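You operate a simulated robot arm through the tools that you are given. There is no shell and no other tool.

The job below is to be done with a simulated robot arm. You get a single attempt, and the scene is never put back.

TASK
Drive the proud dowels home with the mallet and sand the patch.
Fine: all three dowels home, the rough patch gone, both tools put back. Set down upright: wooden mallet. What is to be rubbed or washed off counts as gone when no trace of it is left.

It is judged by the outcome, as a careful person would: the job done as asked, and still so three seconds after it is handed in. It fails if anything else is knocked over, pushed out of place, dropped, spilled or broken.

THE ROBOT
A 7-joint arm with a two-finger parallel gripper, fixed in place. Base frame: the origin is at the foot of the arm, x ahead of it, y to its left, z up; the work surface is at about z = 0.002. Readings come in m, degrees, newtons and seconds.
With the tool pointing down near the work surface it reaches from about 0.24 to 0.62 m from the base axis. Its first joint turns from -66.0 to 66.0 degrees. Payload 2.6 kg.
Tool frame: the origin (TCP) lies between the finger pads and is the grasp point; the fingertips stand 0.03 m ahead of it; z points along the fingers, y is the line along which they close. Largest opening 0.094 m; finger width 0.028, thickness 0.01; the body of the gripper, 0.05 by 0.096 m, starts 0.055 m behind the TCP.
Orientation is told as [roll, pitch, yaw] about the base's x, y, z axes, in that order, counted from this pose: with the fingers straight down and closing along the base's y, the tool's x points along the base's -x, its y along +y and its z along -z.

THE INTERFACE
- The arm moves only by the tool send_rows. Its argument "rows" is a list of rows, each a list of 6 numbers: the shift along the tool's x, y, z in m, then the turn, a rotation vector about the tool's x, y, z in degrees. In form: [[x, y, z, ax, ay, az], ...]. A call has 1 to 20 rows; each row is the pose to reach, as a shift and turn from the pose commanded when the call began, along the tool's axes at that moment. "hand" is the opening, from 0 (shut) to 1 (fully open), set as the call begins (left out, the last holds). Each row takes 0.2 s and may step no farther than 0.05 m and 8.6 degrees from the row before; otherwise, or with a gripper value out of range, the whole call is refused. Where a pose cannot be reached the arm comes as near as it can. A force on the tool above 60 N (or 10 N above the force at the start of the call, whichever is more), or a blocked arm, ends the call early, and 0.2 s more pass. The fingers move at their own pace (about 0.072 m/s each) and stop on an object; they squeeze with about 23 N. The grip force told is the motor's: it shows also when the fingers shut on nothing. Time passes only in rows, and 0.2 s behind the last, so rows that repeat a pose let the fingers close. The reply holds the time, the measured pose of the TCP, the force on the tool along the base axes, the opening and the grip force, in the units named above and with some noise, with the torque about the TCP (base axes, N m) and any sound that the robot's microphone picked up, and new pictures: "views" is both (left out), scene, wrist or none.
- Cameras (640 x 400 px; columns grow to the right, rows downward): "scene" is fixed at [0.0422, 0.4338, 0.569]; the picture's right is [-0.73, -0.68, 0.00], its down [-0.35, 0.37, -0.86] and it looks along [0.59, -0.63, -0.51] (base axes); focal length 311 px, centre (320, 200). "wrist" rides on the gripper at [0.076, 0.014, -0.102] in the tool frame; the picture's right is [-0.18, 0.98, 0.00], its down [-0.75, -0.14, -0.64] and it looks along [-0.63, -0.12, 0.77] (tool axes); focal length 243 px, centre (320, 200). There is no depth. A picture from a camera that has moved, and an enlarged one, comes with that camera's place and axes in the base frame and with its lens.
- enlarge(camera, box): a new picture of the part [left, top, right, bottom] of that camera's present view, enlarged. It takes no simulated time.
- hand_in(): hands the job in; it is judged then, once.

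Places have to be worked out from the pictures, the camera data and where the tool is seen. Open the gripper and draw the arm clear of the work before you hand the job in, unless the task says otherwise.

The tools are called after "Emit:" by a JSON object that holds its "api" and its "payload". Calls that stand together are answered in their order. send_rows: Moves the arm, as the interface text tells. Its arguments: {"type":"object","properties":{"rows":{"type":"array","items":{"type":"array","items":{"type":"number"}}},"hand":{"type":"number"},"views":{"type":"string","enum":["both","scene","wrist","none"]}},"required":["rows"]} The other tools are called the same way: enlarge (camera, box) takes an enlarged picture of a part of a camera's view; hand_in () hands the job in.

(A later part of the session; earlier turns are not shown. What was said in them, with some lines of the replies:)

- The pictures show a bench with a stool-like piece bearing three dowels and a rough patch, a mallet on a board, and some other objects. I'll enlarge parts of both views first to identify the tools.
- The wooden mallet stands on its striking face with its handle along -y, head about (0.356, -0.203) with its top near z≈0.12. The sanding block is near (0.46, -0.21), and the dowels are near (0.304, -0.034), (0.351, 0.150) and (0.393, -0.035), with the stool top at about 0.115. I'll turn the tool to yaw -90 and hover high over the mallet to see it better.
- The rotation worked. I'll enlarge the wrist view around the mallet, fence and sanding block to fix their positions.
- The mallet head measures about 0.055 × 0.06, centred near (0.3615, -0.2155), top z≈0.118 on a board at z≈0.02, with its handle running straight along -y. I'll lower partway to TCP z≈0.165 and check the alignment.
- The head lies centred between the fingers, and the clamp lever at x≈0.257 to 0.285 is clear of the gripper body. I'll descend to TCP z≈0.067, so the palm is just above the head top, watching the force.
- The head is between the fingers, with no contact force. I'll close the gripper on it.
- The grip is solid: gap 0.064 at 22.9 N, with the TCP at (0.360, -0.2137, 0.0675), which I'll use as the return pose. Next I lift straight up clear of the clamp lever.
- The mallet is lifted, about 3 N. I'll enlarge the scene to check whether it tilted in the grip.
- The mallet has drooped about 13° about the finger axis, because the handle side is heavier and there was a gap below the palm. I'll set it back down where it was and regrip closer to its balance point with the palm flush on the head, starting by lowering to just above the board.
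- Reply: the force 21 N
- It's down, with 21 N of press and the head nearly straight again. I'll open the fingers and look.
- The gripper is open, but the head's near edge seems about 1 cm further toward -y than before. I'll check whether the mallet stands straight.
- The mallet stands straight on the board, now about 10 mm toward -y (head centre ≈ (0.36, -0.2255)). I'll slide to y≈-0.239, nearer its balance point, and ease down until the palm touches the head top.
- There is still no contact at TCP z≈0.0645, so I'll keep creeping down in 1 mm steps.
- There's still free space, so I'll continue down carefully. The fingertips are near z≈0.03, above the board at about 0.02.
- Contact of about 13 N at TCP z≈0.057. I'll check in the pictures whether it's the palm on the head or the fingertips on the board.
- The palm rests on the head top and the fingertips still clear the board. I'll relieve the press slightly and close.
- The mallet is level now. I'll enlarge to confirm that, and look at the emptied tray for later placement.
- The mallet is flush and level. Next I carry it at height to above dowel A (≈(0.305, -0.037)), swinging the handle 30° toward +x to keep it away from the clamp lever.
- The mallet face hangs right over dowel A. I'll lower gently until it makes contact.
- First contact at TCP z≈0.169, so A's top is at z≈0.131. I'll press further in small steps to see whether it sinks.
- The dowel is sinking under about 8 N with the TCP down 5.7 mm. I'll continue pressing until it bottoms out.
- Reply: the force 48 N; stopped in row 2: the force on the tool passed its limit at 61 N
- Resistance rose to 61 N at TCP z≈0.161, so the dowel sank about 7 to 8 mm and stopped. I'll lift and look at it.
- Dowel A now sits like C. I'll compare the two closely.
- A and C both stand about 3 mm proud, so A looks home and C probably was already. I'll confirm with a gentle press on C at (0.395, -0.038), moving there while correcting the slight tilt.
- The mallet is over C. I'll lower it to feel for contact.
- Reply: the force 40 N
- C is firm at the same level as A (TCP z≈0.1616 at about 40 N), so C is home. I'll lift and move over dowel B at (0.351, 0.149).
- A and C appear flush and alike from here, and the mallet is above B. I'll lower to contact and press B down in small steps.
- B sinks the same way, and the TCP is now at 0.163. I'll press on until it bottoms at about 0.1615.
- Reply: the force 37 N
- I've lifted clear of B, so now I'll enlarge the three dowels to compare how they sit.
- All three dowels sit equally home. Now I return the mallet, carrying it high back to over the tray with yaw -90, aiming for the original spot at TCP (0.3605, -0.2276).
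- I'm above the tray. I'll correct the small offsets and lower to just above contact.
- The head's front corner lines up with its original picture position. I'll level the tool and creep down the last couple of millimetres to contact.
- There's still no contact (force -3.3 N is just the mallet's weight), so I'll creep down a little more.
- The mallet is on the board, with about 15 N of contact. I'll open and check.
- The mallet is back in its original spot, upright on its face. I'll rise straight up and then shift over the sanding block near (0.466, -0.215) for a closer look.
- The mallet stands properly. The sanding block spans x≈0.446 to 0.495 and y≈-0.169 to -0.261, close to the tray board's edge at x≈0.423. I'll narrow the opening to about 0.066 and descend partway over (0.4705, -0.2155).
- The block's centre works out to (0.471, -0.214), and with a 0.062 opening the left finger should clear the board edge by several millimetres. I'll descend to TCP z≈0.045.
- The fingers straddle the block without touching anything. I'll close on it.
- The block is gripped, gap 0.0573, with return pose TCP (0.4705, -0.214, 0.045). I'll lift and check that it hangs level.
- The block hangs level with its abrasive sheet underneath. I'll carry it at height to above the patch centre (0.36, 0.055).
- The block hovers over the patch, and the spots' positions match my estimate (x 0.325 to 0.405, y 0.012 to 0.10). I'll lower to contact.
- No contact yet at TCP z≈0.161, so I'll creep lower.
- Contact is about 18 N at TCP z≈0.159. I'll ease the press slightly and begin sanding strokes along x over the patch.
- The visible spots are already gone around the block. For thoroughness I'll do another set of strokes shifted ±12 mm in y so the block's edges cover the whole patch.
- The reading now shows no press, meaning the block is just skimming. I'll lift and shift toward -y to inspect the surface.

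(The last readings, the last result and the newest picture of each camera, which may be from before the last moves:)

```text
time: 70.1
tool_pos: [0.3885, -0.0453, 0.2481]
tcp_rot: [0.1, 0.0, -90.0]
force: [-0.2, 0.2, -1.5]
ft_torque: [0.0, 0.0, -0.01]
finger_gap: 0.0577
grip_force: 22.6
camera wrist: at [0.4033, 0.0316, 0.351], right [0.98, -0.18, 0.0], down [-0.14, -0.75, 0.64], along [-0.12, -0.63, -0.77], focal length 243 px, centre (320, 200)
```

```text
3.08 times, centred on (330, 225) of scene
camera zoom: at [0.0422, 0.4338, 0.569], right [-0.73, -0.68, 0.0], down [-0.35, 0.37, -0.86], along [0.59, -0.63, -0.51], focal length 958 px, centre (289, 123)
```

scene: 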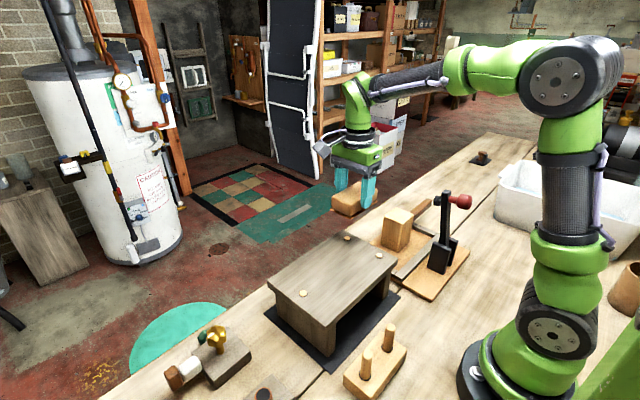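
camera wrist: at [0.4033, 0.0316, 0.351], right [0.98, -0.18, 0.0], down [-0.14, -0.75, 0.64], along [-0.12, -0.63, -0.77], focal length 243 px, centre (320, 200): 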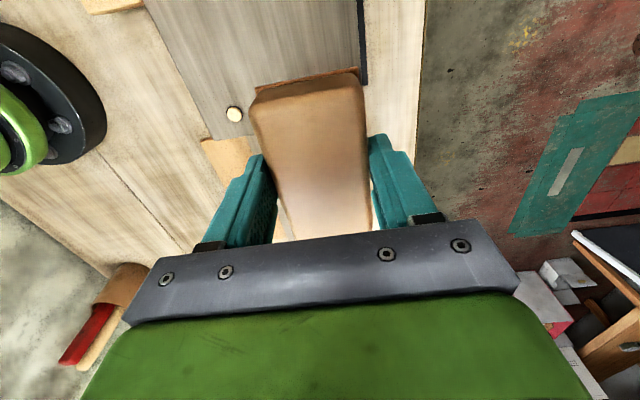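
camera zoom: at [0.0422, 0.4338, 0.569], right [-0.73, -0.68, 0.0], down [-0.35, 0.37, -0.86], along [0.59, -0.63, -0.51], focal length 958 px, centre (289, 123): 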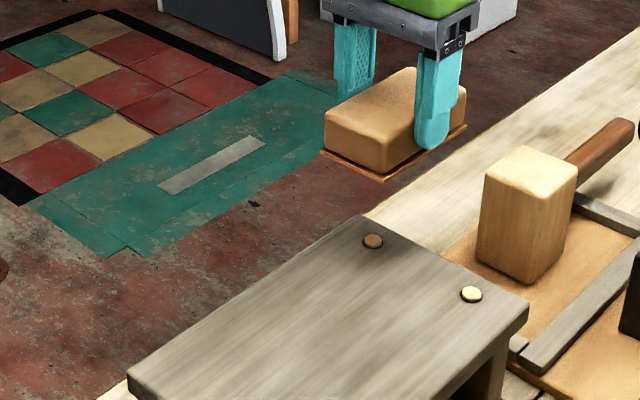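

The patch is completely gone, the dowels are home, and the stool hasn't moved. Now I return the sanding block to its original place, moving above (0.4705, -0.214) first.

Emit:
{"api": "send_rows", "payload": {"rows": [[-0.03, 0.015, 0, 0, 0, 0], [-0.07, 0.034, 0, 0, 0, 0], [-0.11, 0.053, 0, 0, 0, 0], [-0.145, 0.07, 0, 0, 0, 0], [-0.165, 0.0785, 0, 0, 0, 0], [-0.1692, 0.0805, 0.02, 0, 0, 0], [-0.1692, 0.0805, 0.06, 0, 0, 0], [-0.1692, 0.0805, 0.1, 0, 0, 0], [-0.1692, 0.0805, 0.13, 0, 0, 0], [-0.1692, 0.0805, 0.15, 0, 0, 0], [-0.1692, 0.0805, 0.15, 0, 0, 0]], "views": "both"}}

Emit:
{"api": "enlarge", "payload": {"camera": "scene", "box": [330, 150, 450, 250]}}

```text
time: 72.5
tool_pos: [0.471, -0.214, 0.0982]
tcp_rot: [0.1, -0.1, -90.2]
force: [-0.5, 0.7, -1.6]
ft_torque: [0.02, 0.02, 0.02]
finger_gap: 0.0571
grip_force: 22.9
camera wrist: at [0.485, -0.1363, 0.2009], right [0.98, -0.19, 0.0], down [-0.14, -0.75, 0.64], along [-0.12, -0.63, -0.77], focal length 243 px, centre (320, 200)
```

scene: 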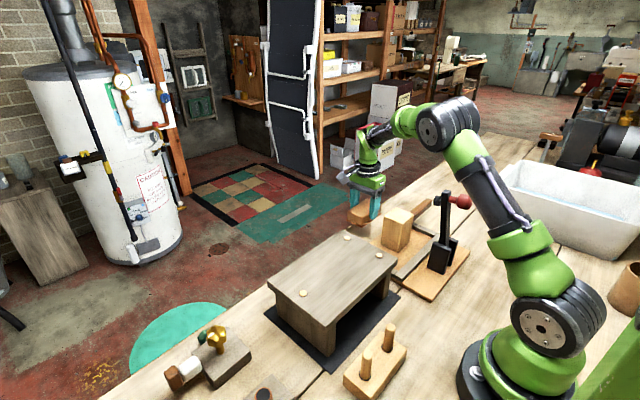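
wrist: 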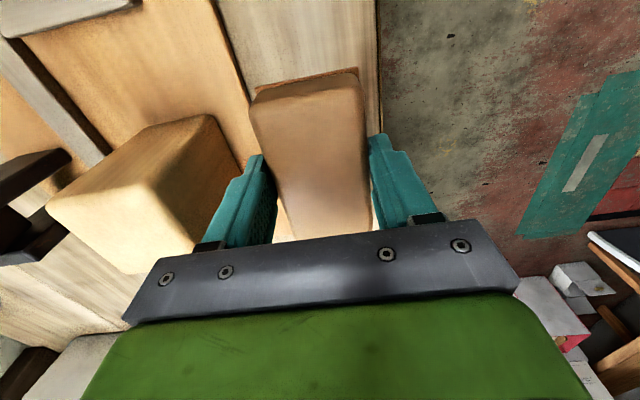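

```text
4.00 times, centred on (390, 200) of scene
camera zoom: at [0.0422, 0.4338, 0.569], right [-0.73, -0.68, 0.0], down [-0.35, 0.37, -0.86], along [0.59, -0.63, -0.51], focal length 1245 px, centre (40, 200)
```

zoom: 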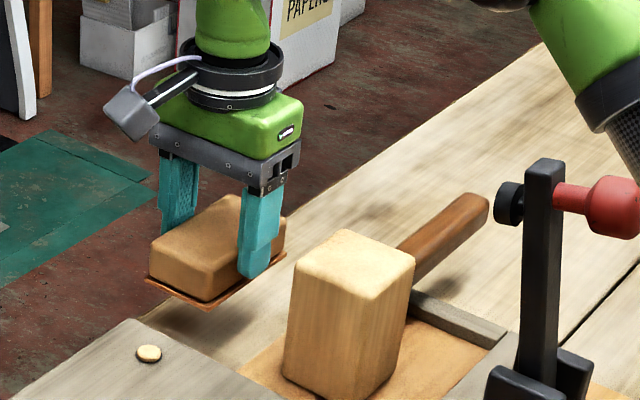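

I'm above the block's original spot at TCP z≈0.098. I'll lower to just above the bench, then creep to contact.

Emit:
{"api": "send_rows", "payload": {"rows": [[0, 0, 0.015, 0, 0, 0], [0, 0, 0.03, 0, 0, 0], [0, 0, 0.04, 0, 0, 0], [0, 0, 0.047, 0, 0, 0], [0, 0, 0.05, 0, 0, 0], [0, 0, 0.051, 0, 0, 0], [0, 0, 0.051, 0, 0, 0]], "views": "none"}}

Emit:
{"api": "send_rows", "payload": {"rows": [[0, 0, 0.001, 0, 0, 0], [0, 0, 0.002, 0, 0, 0], [0, 0, 0.002, 0, 0, 0]], "views": "none"}}

```text
time: 74.1
tool_pos: [0.4705, -0.2133, 0.0476]
tcp_rot: [0.1, 0.0, -90.0]
force: [0.3, -0.5, -2.3]
ft_torque: [0.04, 0.01, -0.01]
finger_gap: 0.0572
grip_force: 22.9
```

```text
time: 74.9
tool_pos: [0.4703, -0.2134, 0.0452]
tcp_rot: [0.2, -0.1, -90.0]
force: [-0.3, 0.2, -0.9]
ft_torque: [0.01, 0.01, 0.0]
finger_gap: 0.0574
grip_force: 23.5
```

No definite contact yet at z≈0.045, so I'll go down by half-millimetre steps.

Emit:
{"api": "send_rows", "payload": {"rows": [[0, 0, 0.0005, 0, 0, 0], [0, 0, 0.001, 0, 0, 0], [0, 0, 0.001, 0, 0, 0]], "views": "none"}}

Emit:
{"api": "send_rows", "payload": {"rows": [[0, 0, 0.0005, 0, 0, 0], [0, 0, 0.0005, 0, 0, 0]], "views": "none"}}

```text
time: 75.7
tool_pos: [0.4694, -0.2138, 0.0443]
tcp_rot: [0.2, -0.1, -90.0]
force: [-0.3, 0.2, -0.5]
ft_torque: [0.02, 0.02, -0.02]
finger_gap: 0.0577
grip_force: 23.7
```

```text
time: 76.3
tool_pos: [0.4689, -0.2136, 0.0442]
tcp_rot: [0.2, 0.0, -89.9]
force: [1.3, 0.9, -0.5]
ft_torque: [-0.01, -0.01, -0.01]
finger_gap: 0.0573
grip_force: 22.9
```

The force is still near the block's own weight. I'll check visually how far the block is from the bench.

Emit:
{"api": "enlarge", "payload": {"camera": "scene", "box": [340, 200, 410, 255]}}

Emit:
{"api": "enlarge", "payload": {"camera": "wrist", "box": [160, 0, 480, 250]}}

```text
7.27 times, centred on (375, 228) of scene
camera zoom: at [0.0422, 0.4338, 0.569], right [-0.73, -0.68, 0.0], down [-0.35, 0.37, -0.86], along [0.59, -0.63, -0.51], focal length 2264 px, centre (-80, 0)
```

zoom: 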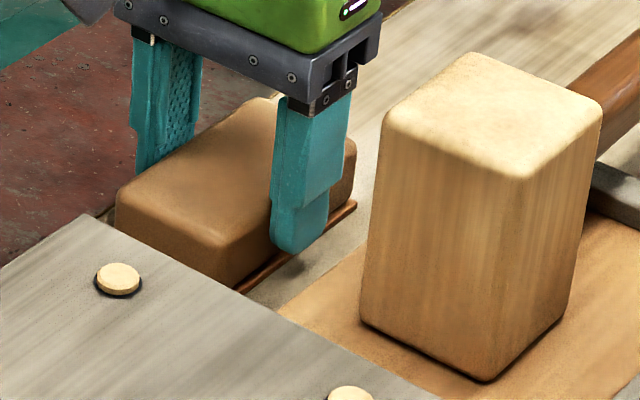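

```text
1.60 times, centred on (320, 125) of wrist
camera zoom: at [0.4846, -0.137, 0.1466], right [0.98, -0.18, 0.0], down [-0.14, -0.75, 0.64], along [-0.12, -0.63, -0.77], focal length 388 px, centre (320, 320)
```

zoom: 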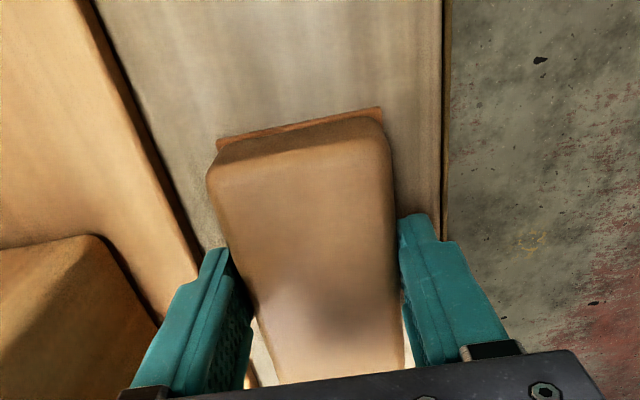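

The block is within about a millimetre of the bench and matches its original view. I'll make one more small step down to touch.

Emit:
{"api": "send_rows", "payload": {"rows": [[0, 0, 0.0005, 0, 0, 0], [0, 0, 0.001, 0, 0, 0], [0, 0, 0.001, 0, 0, 0]], "views": "none"}}

```text
time: 77.1
tool_pos: [0.4708, -0.2141, 0.043]
tcp_rot: [0.2, -0.1, -90.1]
force: [-2.8, 0.1, 4.8]
ft_torque: [0.07, 0.27, -0.02]
finger_gap: 0.0575
grip_force: 23.4
```

Contact: the block rests on the bench. I'll open narrowly to 0.064 so the left finger stays off the tray board, then rise a little.

Emit:
{"api": "send_rows", "payload": {"rows": [[0, 0, 0, 0, 0, 0], [0, 0, 0, 0, 0, 0], [0, 0, 0, 0, 0, 0], [0, 0, -0.005, 0, 0, 0], [0, 0, -0.015, 0, 0, 0], [0, 0, -0.03, 0, 0, 0], [0, 0, -0.05, 0, 0, 0]], "hand": 0.68, "views": "both"}}

Emit:
{"api": "enlarge", "payload": {"camera": "scene", "box": [330, 160, 450, 260]}}

```text
time: 78.7
tool_pos: [0.4692, -0.2155, 0.0931]
tcp_rot: [0.2, 0.0, -90.1]
force: [0.8, 0.2, -0.1]
ft_torque: [-0.03, 0.02, 0.01]
finger_gap: 0.0637
grip_force: 0.0
camera wrist: at [0.4844, -0.1375, 0.1959], right [0.98, -0.19, 0.0], down [-0.14, -0.75, 0.64], along [-0.12, -0.63, -0.77], focal length 243 px, centre (320, 200)
```

scene: 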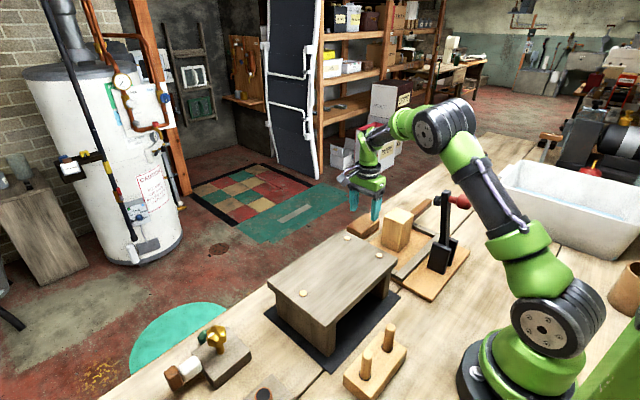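
wrist: 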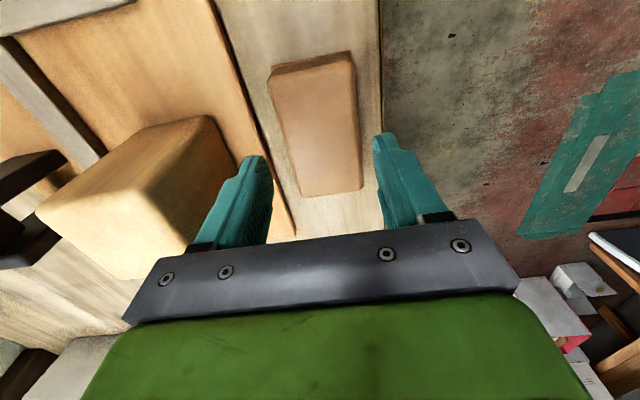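

```text
4.00 times, centred on (390, 210) of scene
camera zoom: at [0.0422, 0.4338, 0.569], right [-0.73, -0.68, 0.0], down [-0.35, 0.37, -0.86], along [0.59, -0.63, -0.51], focal length 1245 px, centre (40, 160)
```

zoom: 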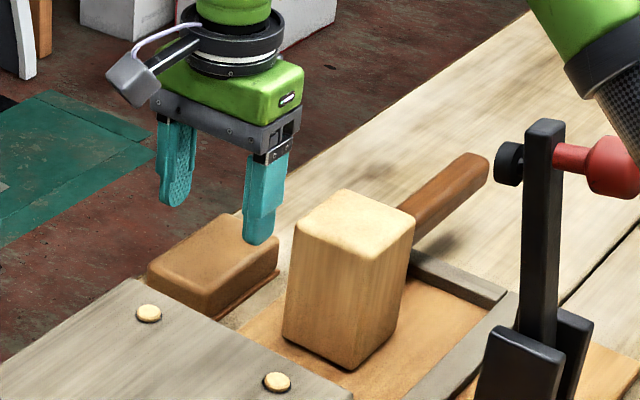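

Both tools are back in place. I'll rise straight up, then swing back to the starting pose with the gripper open to inspect everything from above.

Emit:
{"api": "send_rows", "payload": {"rows": [[0, 0, -0.04, 0, 0, 0], [0, 0, -0.08, 0, 0, 0], [0, 0, -0.12, 0, 0, 0], [0, 0, -0.16, 0, 0, 0], [0, 0, -0.2, 0, 0, 0], [0.02, -0.008, -0.22, 0, 0, -7.5], [0.045, -0.018, -0.23, 0, 0, -15], [0.07, -0.028, -0.24, 0, 0, -22.5], [0.095, -0.038, -0.25, 0, 0, -30], [0.12, -0.048, -0.26, 0, 0, -37.5], [0.145, -0.058, -0.27, 0, 0, -45], [0.17, -0.068, -0.28, 0, 0, -52.5], [0.195, -0.078, -0.29, 0, 0, -60], [0.22, -0.088, -0.3, 0, 0, -67.5], [0.245, -0.098, -0.31, 0, 0, -75], [0.27, -0.108, -0.32, 0, 0, -82.5], [0.294, -0.1176, -0.3255, 0, 0, -90], [0.294, -0.1176, -0.3255, 0, 0, -90]], "hand": 0.68, "views": "both"}}

Emit:
{"api": "enlarge", "payload": {"camera": "wrist", "box": [200, 0, 420, 140]}}

Emit:
{"api": "enlarge", "payload": {"camera": "wrist", "box": [0, 0, 320, 200]}}

Emit:
{"api": "enlarge", "payload": {"camera": "scene", "box": [250, 180, 490, 330]}}

```text
time: 82.5
tool_pos: [0.3507, 0.0822, 0.4185]
tcp_rot: [-0.1, -0.2, 0.1]
force: [0.2, -0.2, 0.1]
ft_torque: [-0.01, -0.01, 0.04]
finger_gap: 0.0637
grip_force: 0.0
camera wrist: at [0.2763, 0.0962, 0.5202], right [0.18, 0.98, 0.0], down [0.75, -0.14, 0.64], along [0.63, -0.12, -0.76], focal length 243 px, centre (320, 200)
```

scene: 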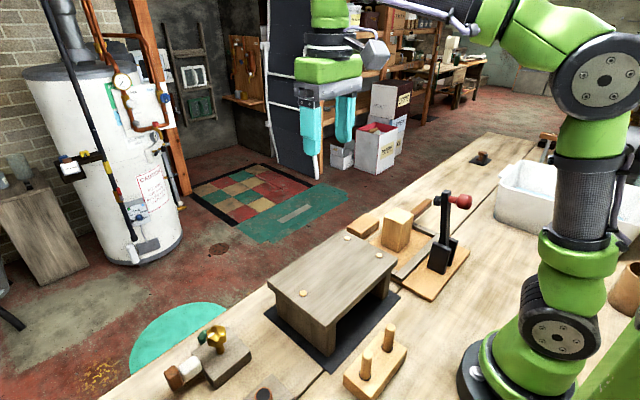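
wrist: 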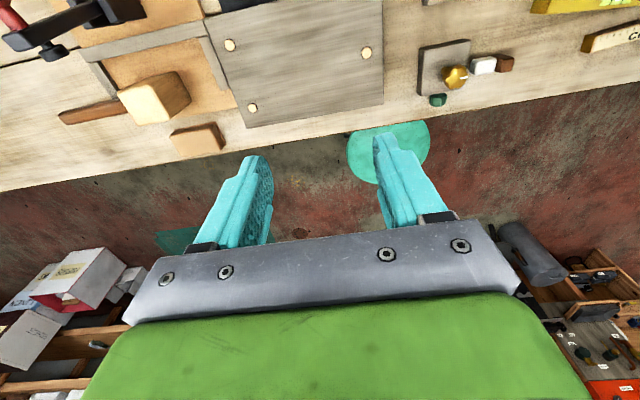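

```text
2.86 times, centred on (310, 70) of wrist
camera zoom: at [0.2763, 0.0962, 0.5202], right [0.18, 0.98, 0.0], down [0.75, -0.14, 0.64], along [0.63, -0.12, -0.76], focal length 693 px, centre (349, 571)
```

zoom: 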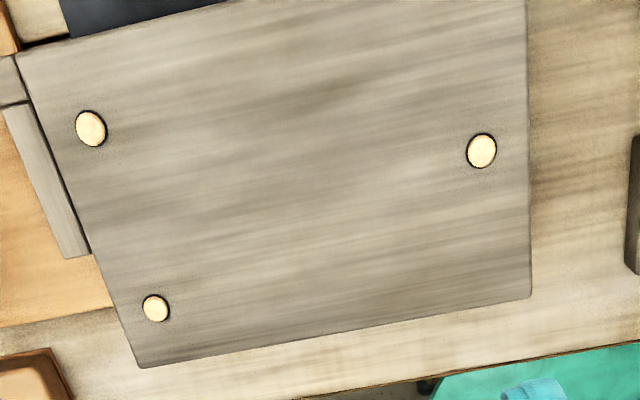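

```text
2.00 times, centred on (160, 100) of wrist
camera zoom: at [0.2763, 0.0962, 0.5202], right [0.18, 0.98, 0.0], down [0.75, -0.14, 0.64], along [0.63, -0.12, -0.76], focal length 485 px, centre (640, 400)
```

zoom: 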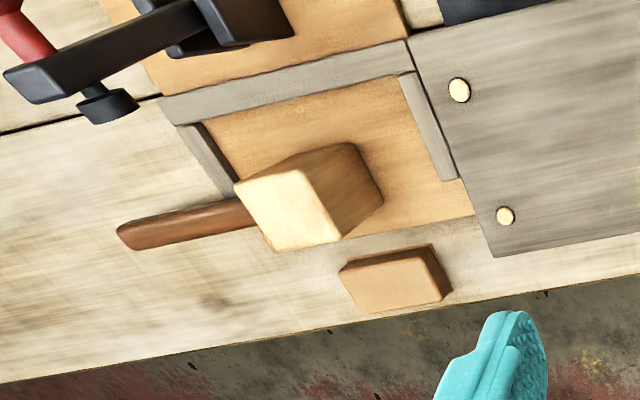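

```text
2.67 times, centred on (370, 255) of scene
camera zoom: at [0.0421, 0.4339, 0.569], right [-0.73, -0.68, 0.0], down [-0.35, 0.37, -0.86], along [0.59, -0.63, -0.51], focal length 830 px, centre (187, 53)
```

zoom: 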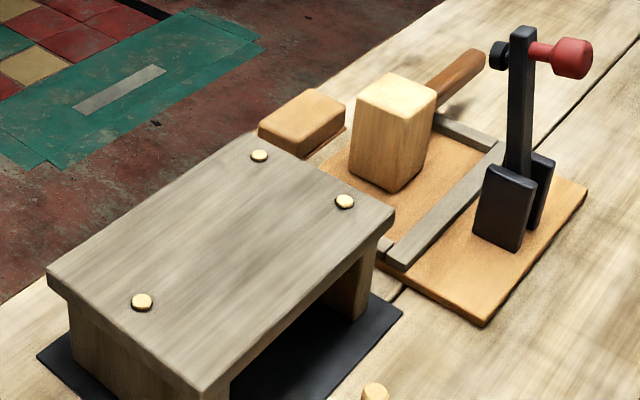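

Everything matches the starting layout, with the patch gone. I'll zoom in on each dowel once more to verify they all sit equally home.

Emit:
{"api": "enlarge", "payload": {"camera": "scene", "box": [291, 284, 315, 299]}}

Emit:
{"api": "enlarge", "payload": {"camera": "scene", "box": [367, 247, 391, 262]}}

Emit:
{"api": "enlarge", "payload": {"camera": "scene", "box": [335, 230, 359, 245]}}

```text
16.00 times, centred on (303, 292) of scene
camera zoom: at [0.0421, 0.4339, 0.569], right [-0.73, -0.68, 0.0], down [-0.35, 0.37, -0.86], along [0.59, -0.63, -0.51], focal length 4981 px, centre (592, -1264)
```

zoom: 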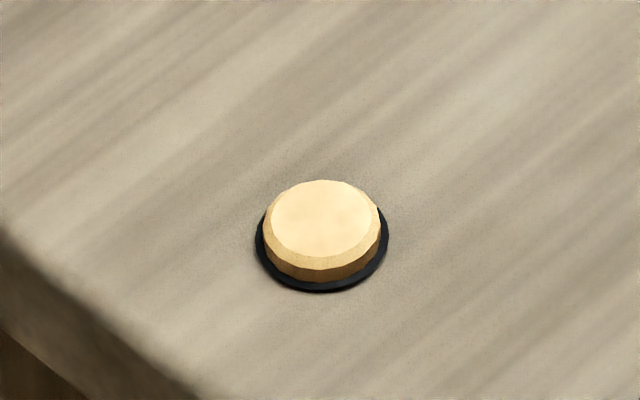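

```text
16.00 times, centred on (379, 254) of scene
camera zoom: at [0.0421, 0.4339, 0.569], right [-0.73, -0.68, 0.0], down [-0.35, 0.37, -0.86], along [0.59, -0.63, -0.51], focal length 4981 px, centre (-624, -672)
```

zoom: 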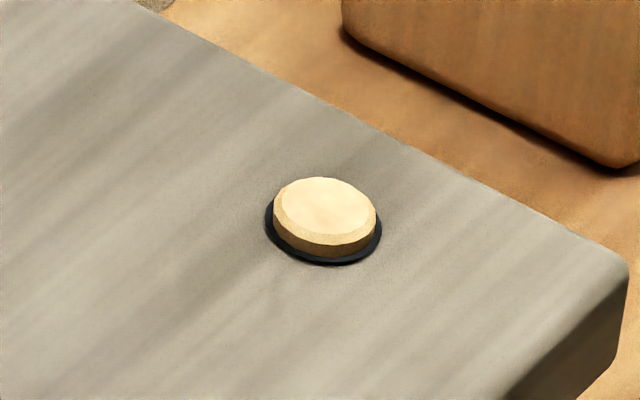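

```text
16.00 times, centred on (347, 238) of scene
camera zoom: at [0.0421, 0.4339, 0.569], right [-0.73, -0.68, 0.0], down [-0.35, 0.37, -0.86], along [0.59, -0.63, -0.51], focal length 4981 px, centre (-112, -400)
```

zoom: 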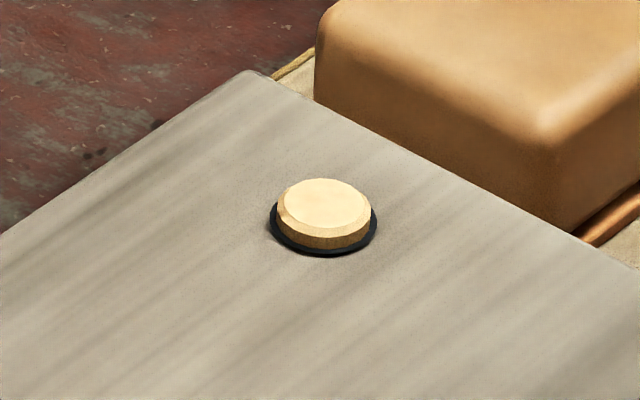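

B looks marginally taller than C in this view, so I'll enlarge each dowel further to measure the protrusion more exactly.

Emit:
{"api": "enlarge", "payload": {"camera": "scene", "box": [298, 289.5, 308, 295.75]}}

Emit:
{"api": "enlarge", "payload": {"camera": "scene", "box": [374, 251.5, 384, 257.75]}}

Emit:
{"api": "enlarge", "payload": {"camera": "scene", "box": [342, 235.5, 352, 241.75]}}

```text
16.00 times, centred on (303, 293) of scene
camera zoom: at [0.0421, 0.4339, 0.569], right [-0.73, -0.68, 0.0], down [-0.35, 0.37, -0.86], along [0.59, -0.63, -0.51], focal length 4981 px, centre (592, -1282)
```

zoom: 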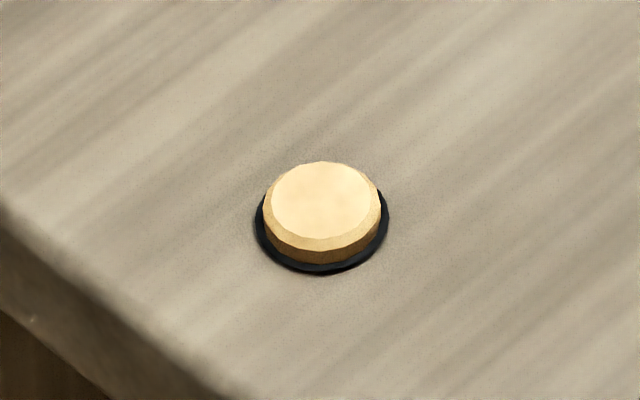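

```text
16.00 times, centred on (379, 255) of scene
camera zoom: at [0.0421, 0.4339, 0.569], right [-0.73, -0.68, 0.0], down [-0.35, 0.37, -0.86], along [0.59, -0.63, -0.51], focal length 4981 px, centre (-624, -674)
```

zoom: 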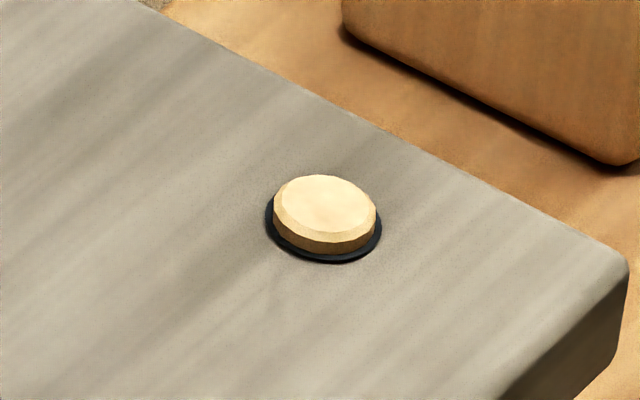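

```text
16.00 times, centred on (347, 239) of scene
camera zoom: at [0.0421, 0.4339, 0.569], right [-0.73, -0.68, 0.0], down [-0.35, 0.37, -0.86], along [0.59, -0.63, -0.51], focal length 4981 px, centre (-112, -418)
```

zoom: 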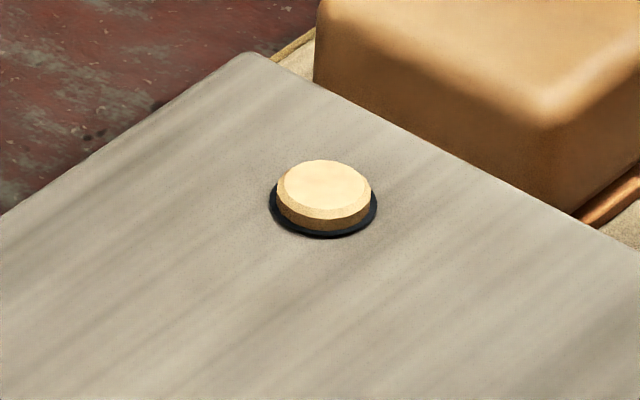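

All three dowels measure about 3 to 3.5 mm with matching collars. Each bottomed firmly at the same mallet height, so they are home. The arm is clear, so I'll open the gripper fully and take a last look.

Emit:
{"api": "send_rows", "payload": {"rows": [[0, 0, 0, 0, 0, 0], [0, 0, 0, 0, 0, 0], [0, 0, 0, 0, 0, 0]], "hand": 1, "views": "both"}}

Emit:
{"api": "enlarge", "payload": {"camera": "scene", "box": [140, 280, 460, 400]}}

```text
time: 83.3
tool_pos: [0.3519, 0.0815, 0.4172]
tcp_rot: [0.1, -0.2, -0.1]
force: [-0.1, 0.0, -0.6]
ft_torque: [0.01, 0.0, 0.0]
finger_gap: 0.0941
grip_force: 0.1
camera wrist: at [0.2766, 0.0961, 0.5201], right [0.18, 0.98, 0.0], down [0.75, -0.14, 0.64], along [0.63, -0.12, -0.76], focal length 243 px, centre (320, 200)
```

scene: 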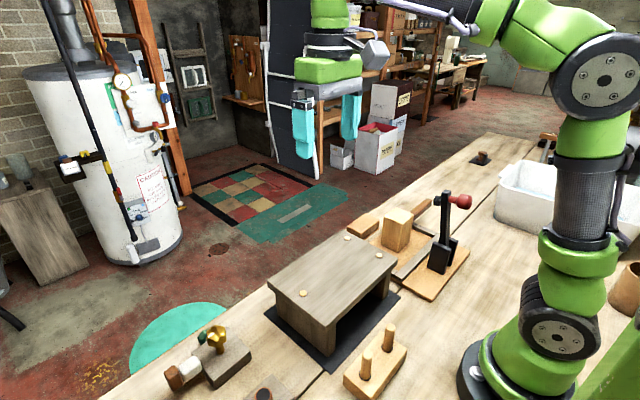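
wrist: 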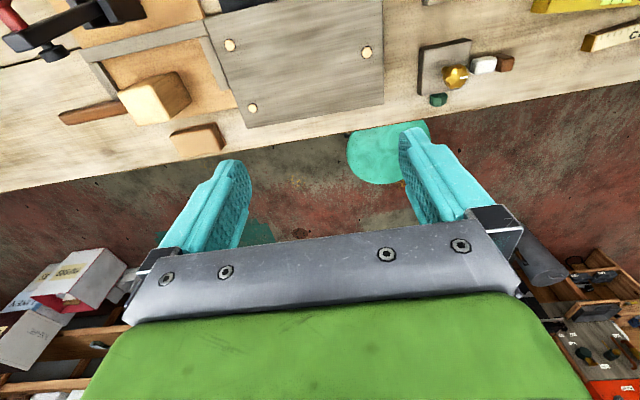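

```text
2.00 times, centred on (300, 340) of scene
camera zoom: at [0.0422, 0.4338, 0.569], right [-0.73, -0.68, 0.0], down [-0.35, 0.37, -0.86], along [0.59, -0.63, -0.51], focal length 623 px, centre (360, -80)
```

zoom: 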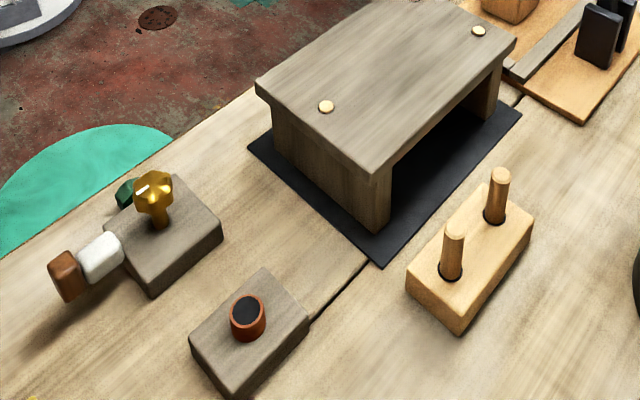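

The dowels are home, the patch is gone, and the mallet and sanding block are back where they were. Nothing else has moved, and the gripper is open with the arm clear, so I'm handing the job in.

Emit:
{"api": "hand_in", "payload": {}}

```text
The job is handed in.
```

The job is handed in: all three dowels are home, the rough patch is gone, and both tools are back in place.

- **Dowels:** Two stood proud, and I pressed each one down with the mallet until it stopped firmly. The third was already home; a test press met a firm stop at the same height. All three now stand about 3 to 3.5 mm above the surface. The one nearest the scene camera measures about 0.4 mm taller than the other two, which is within my reading error.
- **Patch:** I sanded across it and a little beyond its edges. Close-up views from both cameras show no trace left.
- **Mallet:** It stands upright on its striking face in its original spot. It tilted in the grip on the first lift, so I set it down and gripped it again before using it. That shifted it about 10 mm, which I corrected when putting it back.
- **Sanding block:** It is back flat on the bench where it started.

Nothing else on the bench appears to have moved. The gripper is open and the arm is clear at its starting pose.
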